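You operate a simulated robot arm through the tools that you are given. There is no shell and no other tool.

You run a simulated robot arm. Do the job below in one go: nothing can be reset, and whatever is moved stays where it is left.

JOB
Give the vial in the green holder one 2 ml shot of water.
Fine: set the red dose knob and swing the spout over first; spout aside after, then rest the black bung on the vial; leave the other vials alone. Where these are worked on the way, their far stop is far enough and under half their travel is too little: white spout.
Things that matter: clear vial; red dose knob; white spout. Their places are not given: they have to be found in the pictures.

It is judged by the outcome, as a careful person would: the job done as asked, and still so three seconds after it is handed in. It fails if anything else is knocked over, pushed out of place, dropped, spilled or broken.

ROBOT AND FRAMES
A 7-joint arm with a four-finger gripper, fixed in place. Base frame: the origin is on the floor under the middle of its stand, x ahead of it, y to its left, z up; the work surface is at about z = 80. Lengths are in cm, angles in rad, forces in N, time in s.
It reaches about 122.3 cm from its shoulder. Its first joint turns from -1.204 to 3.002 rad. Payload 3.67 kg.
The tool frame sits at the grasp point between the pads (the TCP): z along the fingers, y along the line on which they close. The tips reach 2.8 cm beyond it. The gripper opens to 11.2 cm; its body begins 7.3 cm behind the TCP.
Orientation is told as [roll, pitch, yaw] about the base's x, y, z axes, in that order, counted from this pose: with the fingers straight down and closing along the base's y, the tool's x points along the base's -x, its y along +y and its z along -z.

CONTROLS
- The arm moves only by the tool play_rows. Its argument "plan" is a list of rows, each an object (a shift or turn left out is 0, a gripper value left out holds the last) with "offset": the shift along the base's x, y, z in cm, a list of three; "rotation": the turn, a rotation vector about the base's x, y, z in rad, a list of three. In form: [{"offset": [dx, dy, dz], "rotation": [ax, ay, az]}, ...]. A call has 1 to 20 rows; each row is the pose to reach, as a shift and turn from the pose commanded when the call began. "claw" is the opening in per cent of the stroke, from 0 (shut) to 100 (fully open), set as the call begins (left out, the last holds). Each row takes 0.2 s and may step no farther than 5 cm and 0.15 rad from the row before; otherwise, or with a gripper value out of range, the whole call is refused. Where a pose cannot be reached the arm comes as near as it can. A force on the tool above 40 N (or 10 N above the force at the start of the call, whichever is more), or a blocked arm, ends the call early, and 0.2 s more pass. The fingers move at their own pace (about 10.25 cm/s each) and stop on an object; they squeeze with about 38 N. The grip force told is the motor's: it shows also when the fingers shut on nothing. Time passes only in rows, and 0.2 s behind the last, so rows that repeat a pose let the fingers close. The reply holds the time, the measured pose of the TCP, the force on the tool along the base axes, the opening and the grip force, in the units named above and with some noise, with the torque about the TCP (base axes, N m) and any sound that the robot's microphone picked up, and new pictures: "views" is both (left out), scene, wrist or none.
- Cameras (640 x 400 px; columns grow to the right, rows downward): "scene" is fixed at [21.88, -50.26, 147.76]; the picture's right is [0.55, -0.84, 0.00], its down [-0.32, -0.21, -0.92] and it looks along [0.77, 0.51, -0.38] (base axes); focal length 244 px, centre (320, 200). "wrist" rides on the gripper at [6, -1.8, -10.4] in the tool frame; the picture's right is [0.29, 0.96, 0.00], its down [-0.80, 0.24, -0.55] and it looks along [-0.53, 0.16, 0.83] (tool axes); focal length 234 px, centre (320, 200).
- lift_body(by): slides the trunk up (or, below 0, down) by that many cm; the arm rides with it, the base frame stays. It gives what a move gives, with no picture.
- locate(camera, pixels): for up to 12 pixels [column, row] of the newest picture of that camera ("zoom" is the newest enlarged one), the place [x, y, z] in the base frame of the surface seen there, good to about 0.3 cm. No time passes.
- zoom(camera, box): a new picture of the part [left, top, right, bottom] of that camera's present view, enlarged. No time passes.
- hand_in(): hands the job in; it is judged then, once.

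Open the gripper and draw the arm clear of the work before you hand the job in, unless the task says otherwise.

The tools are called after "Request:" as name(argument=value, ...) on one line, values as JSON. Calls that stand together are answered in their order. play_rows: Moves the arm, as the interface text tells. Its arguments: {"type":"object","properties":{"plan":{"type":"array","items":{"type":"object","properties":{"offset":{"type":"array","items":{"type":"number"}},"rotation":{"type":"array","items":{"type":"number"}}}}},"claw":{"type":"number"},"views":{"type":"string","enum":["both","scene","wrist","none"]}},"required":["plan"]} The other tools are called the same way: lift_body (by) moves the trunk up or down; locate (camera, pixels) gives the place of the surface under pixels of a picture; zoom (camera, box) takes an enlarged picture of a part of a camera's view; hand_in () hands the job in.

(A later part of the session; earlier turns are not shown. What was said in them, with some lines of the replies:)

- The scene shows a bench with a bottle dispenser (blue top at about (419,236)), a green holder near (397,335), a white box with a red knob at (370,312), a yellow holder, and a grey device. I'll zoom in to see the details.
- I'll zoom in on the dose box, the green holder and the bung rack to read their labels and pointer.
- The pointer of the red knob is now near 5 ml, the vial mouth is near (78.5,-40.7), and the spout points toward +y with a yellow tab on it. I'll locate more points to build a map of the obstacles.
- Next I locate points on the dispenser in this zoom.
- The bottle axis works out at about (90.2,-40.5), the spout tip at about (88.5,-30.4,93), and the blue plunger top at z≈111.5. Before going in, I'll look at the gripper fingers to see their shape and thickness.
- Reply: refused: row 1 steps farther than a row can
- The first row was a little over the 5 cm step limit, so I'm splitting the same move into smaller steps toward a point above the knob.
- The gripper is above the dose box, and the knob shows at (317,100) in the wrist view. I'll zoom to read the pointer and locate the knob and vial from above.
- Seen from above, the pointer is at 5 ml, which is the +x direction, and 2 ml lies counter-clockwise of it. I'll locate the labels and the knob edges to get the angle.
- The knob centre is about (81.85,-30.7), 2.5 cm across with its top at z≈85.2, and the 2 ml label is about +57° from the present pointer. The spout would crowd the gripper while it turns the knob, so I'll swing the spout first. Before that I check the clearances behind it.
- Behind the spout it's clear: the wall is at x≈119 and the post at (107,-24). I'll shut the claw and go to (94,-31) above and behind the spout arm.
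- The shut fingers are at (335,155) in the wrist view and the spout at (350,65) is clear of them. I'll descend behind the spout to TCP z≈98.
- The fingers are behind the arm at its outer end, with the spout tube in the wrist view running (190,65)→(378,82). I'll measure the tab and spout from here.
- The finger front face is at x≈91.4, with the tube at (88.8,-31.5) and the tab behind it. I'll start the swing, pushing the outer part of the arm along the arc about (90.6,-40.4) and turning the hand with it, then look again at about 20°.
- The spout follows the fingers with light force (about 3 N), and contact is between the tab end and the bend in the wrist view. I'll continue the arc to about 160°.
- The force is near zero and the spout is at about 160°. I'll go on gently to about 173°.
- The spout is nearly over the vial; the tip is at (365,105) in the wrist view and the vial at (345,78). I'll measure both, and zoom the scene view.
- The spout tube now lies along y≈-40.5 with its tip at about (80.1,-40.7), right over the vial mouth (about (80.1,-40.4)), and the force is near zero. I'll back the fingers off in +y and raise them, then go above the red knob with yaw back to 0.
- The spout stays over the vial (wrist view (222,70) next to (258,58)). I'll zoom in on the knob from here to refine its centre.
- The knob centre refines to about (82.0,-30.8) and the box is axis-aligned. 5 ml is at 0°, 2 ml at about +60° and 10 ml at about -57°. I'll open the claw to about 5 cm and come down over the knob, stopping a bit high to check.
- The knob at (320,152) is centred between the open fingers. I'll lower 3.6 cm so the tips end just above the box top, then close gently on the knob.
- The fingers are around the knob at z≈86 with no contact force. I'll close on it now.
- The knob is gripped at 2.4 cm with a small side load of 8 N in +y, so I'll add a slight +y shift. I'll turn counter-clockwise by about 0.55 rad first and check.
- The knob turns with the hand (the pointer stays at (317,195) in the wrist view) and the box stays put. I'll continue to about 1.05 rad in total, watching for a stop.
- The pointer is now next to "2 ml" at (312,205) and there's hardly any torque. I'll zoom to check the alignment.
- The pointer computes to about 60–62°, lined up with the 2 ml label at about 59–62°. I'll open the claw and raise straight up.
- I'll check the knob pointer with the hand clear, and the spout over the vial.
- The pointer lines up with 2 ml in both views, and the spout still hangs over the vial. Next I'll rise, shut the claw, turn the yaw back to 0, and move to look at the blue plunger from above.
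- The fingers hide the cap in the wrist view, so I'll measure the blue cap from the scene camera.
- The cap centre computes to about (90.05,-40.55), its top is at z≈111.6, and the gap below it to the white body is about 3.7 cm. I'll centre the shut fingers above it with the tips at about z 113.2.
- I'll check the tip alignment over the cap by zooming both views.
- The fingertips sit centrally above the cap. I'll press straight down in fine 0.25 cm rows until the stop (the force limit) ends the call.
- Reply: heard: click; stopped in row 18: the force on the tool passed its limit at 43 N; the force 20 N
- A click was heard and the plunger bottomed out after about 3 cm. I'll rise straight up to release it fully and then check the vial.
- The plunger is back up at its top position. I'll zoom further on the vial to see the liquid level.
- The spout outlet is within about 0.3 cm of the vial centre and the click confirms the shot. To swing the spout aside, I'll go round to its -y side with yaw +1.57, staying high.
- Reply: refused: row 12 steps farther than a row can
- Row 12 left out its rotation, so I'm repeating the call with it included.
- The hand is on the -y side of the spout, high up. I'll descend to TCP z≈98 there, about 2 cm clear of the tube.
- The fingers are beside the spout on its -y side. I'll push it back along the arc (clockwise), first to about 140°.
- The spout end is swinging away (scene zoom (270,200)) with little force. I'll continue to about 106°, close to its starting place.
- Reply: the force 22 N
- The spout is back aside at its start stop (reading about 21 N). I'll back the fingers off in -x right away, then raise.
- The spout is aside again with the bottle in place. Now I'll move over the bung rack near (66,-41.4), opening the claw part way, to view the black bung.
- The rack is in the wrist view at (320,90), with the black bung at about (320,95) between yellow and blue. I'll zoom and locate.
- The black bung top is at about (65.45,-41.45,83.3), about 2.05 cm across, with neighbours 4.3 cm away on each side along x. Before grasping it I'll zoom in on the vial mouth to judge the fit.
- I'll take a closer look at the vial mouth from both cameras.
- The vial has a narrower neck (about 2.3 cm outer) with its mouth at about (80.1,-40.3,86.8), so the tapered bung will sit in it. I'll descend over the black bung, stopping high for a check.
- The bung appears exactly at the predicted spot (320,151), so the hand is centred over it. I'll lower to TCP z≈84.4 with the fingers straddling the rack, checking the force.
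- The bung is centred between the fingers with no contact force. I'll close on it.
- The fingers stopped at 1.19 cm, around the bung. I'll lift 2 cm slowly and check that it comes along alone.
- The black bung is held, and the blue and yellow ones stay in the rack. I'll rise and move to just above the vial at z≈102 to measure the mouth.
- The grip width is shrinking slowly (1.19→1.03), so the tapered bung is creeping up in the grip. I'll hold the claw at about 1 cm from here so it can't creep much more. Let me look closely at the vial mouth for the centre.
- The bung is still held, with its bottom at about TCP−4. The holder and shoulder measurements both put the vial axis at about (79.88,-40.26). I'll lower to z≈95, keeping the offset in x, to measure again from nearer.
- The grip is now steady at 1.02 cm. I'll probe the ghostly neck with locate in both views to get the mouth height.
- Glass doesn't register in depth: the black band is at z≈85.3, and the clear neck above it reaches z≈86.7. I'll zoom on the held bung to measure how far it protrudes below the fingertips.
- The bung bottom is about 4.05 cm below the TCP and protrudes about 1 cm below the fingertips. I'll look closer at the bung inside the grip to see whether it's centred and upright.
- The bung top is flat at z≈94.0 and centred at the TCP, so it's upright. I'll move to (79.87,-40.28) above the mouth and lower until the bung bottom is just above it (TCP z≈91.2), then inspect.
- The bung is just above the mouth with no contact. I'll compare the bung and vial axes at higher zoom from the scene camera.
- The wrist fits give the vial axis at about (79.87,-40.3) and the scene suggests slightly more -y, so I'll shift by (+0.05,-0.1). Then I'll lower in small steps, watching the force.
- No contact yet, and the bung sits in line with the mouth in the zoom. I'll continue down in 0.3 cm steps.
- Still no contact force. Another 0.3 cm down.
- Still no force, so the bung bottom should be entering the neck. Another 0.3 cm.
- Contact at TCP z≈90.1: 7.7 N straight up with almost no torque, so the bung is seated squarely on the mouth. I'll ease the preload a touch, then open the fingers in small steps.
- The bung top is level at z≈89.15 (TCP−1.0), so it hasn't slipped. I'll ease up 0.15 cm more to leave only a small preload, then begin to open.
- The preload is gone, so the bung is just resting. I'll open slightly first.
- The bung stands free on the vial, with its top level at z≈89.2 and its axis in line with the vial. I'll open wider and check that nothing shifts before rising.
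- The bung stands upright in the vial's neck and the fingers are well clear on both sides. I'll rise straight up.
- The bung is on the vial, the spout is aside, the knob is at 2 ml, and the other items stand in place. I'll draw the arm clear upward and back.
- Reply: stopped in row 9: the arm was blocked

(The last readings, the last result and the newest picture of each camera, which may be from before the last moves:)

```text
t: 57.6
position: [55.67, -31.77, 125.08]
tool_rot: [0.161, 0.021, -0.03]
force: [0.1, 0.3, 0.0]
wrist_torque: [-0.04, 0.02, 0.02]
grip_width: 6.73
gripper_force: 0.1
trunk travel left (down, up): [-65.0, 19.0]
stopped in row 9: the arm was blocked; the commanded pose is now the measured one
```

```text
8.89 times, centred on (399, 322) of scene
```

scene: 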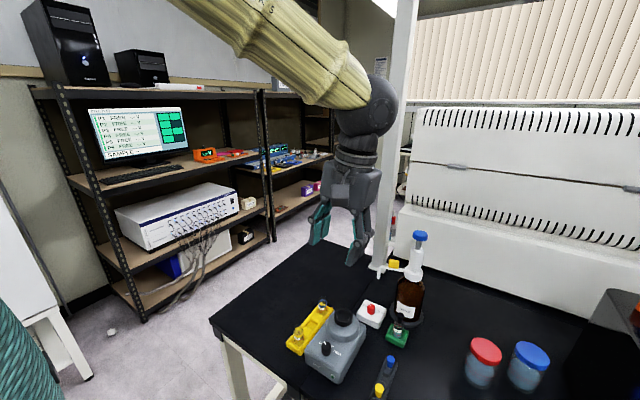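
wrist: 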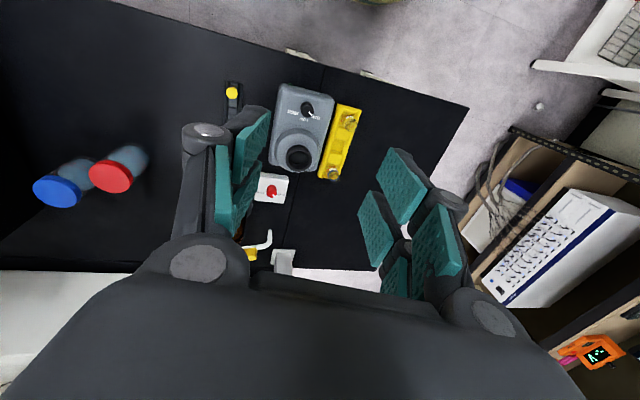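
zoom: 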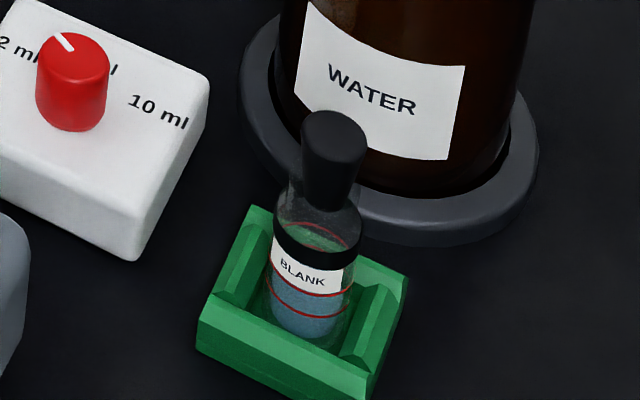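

Everything is in place: the bung on the vial, spout aside, plunger up, knob at 2 ml, the other vials untouched. The arm only met a reach limit on the way back (force about 0), so I'll ease it slightly forward off that limit and let things settle.

Request:
play_rows(plan=[{"offset": [2, -0.5, 0.5]}, {"offset": [4, -1, 1]}, {"offset": [4, -1, 1]}, {"offset": [4, -1, 1]}, {"offset": [4, -1, 1]}], claw=60)

Request:
zoom(camera="scene", box=[340, 220, 440, 350])

```text
t: 58.8
position: [59.64, -32.88, 125.8]
tool_rot: [0.165, 0.02, -0.031]
force: [0.0, 1.4, 0.2]
wrist_torque: [0.02, -0.02, -0.02]
grip_width: 6.74
gripper_force: 0.1
trunk travel left (down, up): [-65.0, 19.0]
```

scene: 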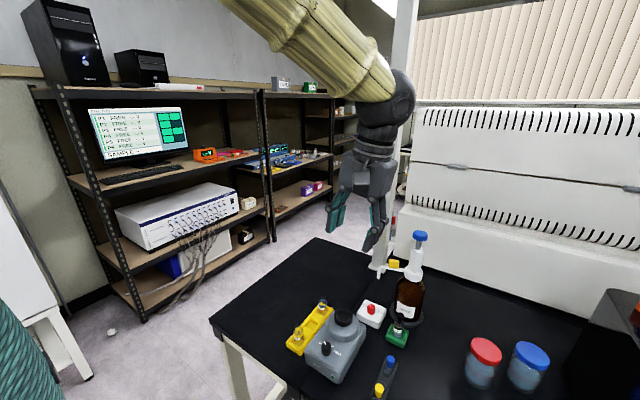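
wrist: 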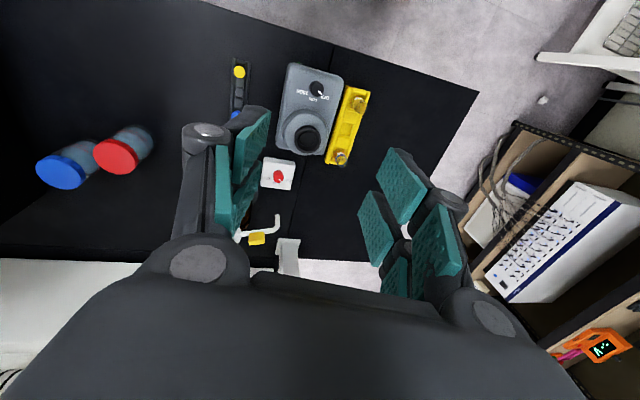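

```text
3.08 times, centred on (390, 285) of scene
```

zoom: 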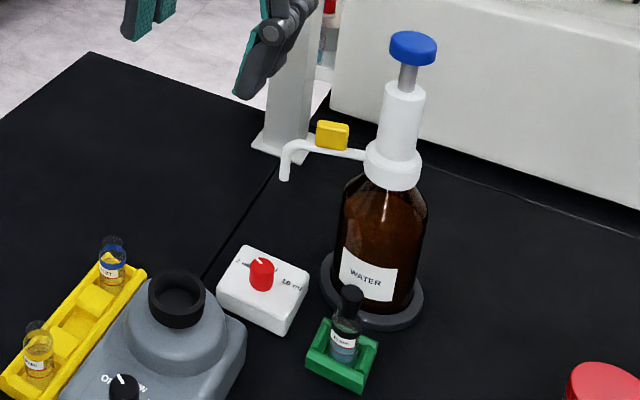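

The final view shows the bung resting on the vial in the green holder, the spout aside, the dose knob at 2 ml, nothing else disturbed, and the gripper open and clear. I'm handing the job in.

Request:
hand_in()

```text
The job is handed in.
```

The vial in the green holder got one 2 ml shot of water, and the black bung is now resting in its neck. I've handed the job in, but no verdict came back.

- **Dose knob:** I turned it from 5 ml to 2 ml, and the pointer lines up with the 2 ml label in both camera views.
- **Shot:** With the spout over the vial mouth, I pressed the plunger once, all the way to its stop. The microphone picked up one click. I couldn't confirm a rise in the liquid level, because the label hides most of it in the pictures.
- **Spout:** It is back aside, where it started.
- **Bung:** It stands upright in the vial's neck and hadn't moved when I checked about four seconds after letting go.
- **Everything else:** The two vials in the yellow holder, the other bungs, the bottle and the mixer look undisturbed. The arm reached a limit while backing away, with almost no force on the tool, so I eased it off. The gripper is open and clear of the work.
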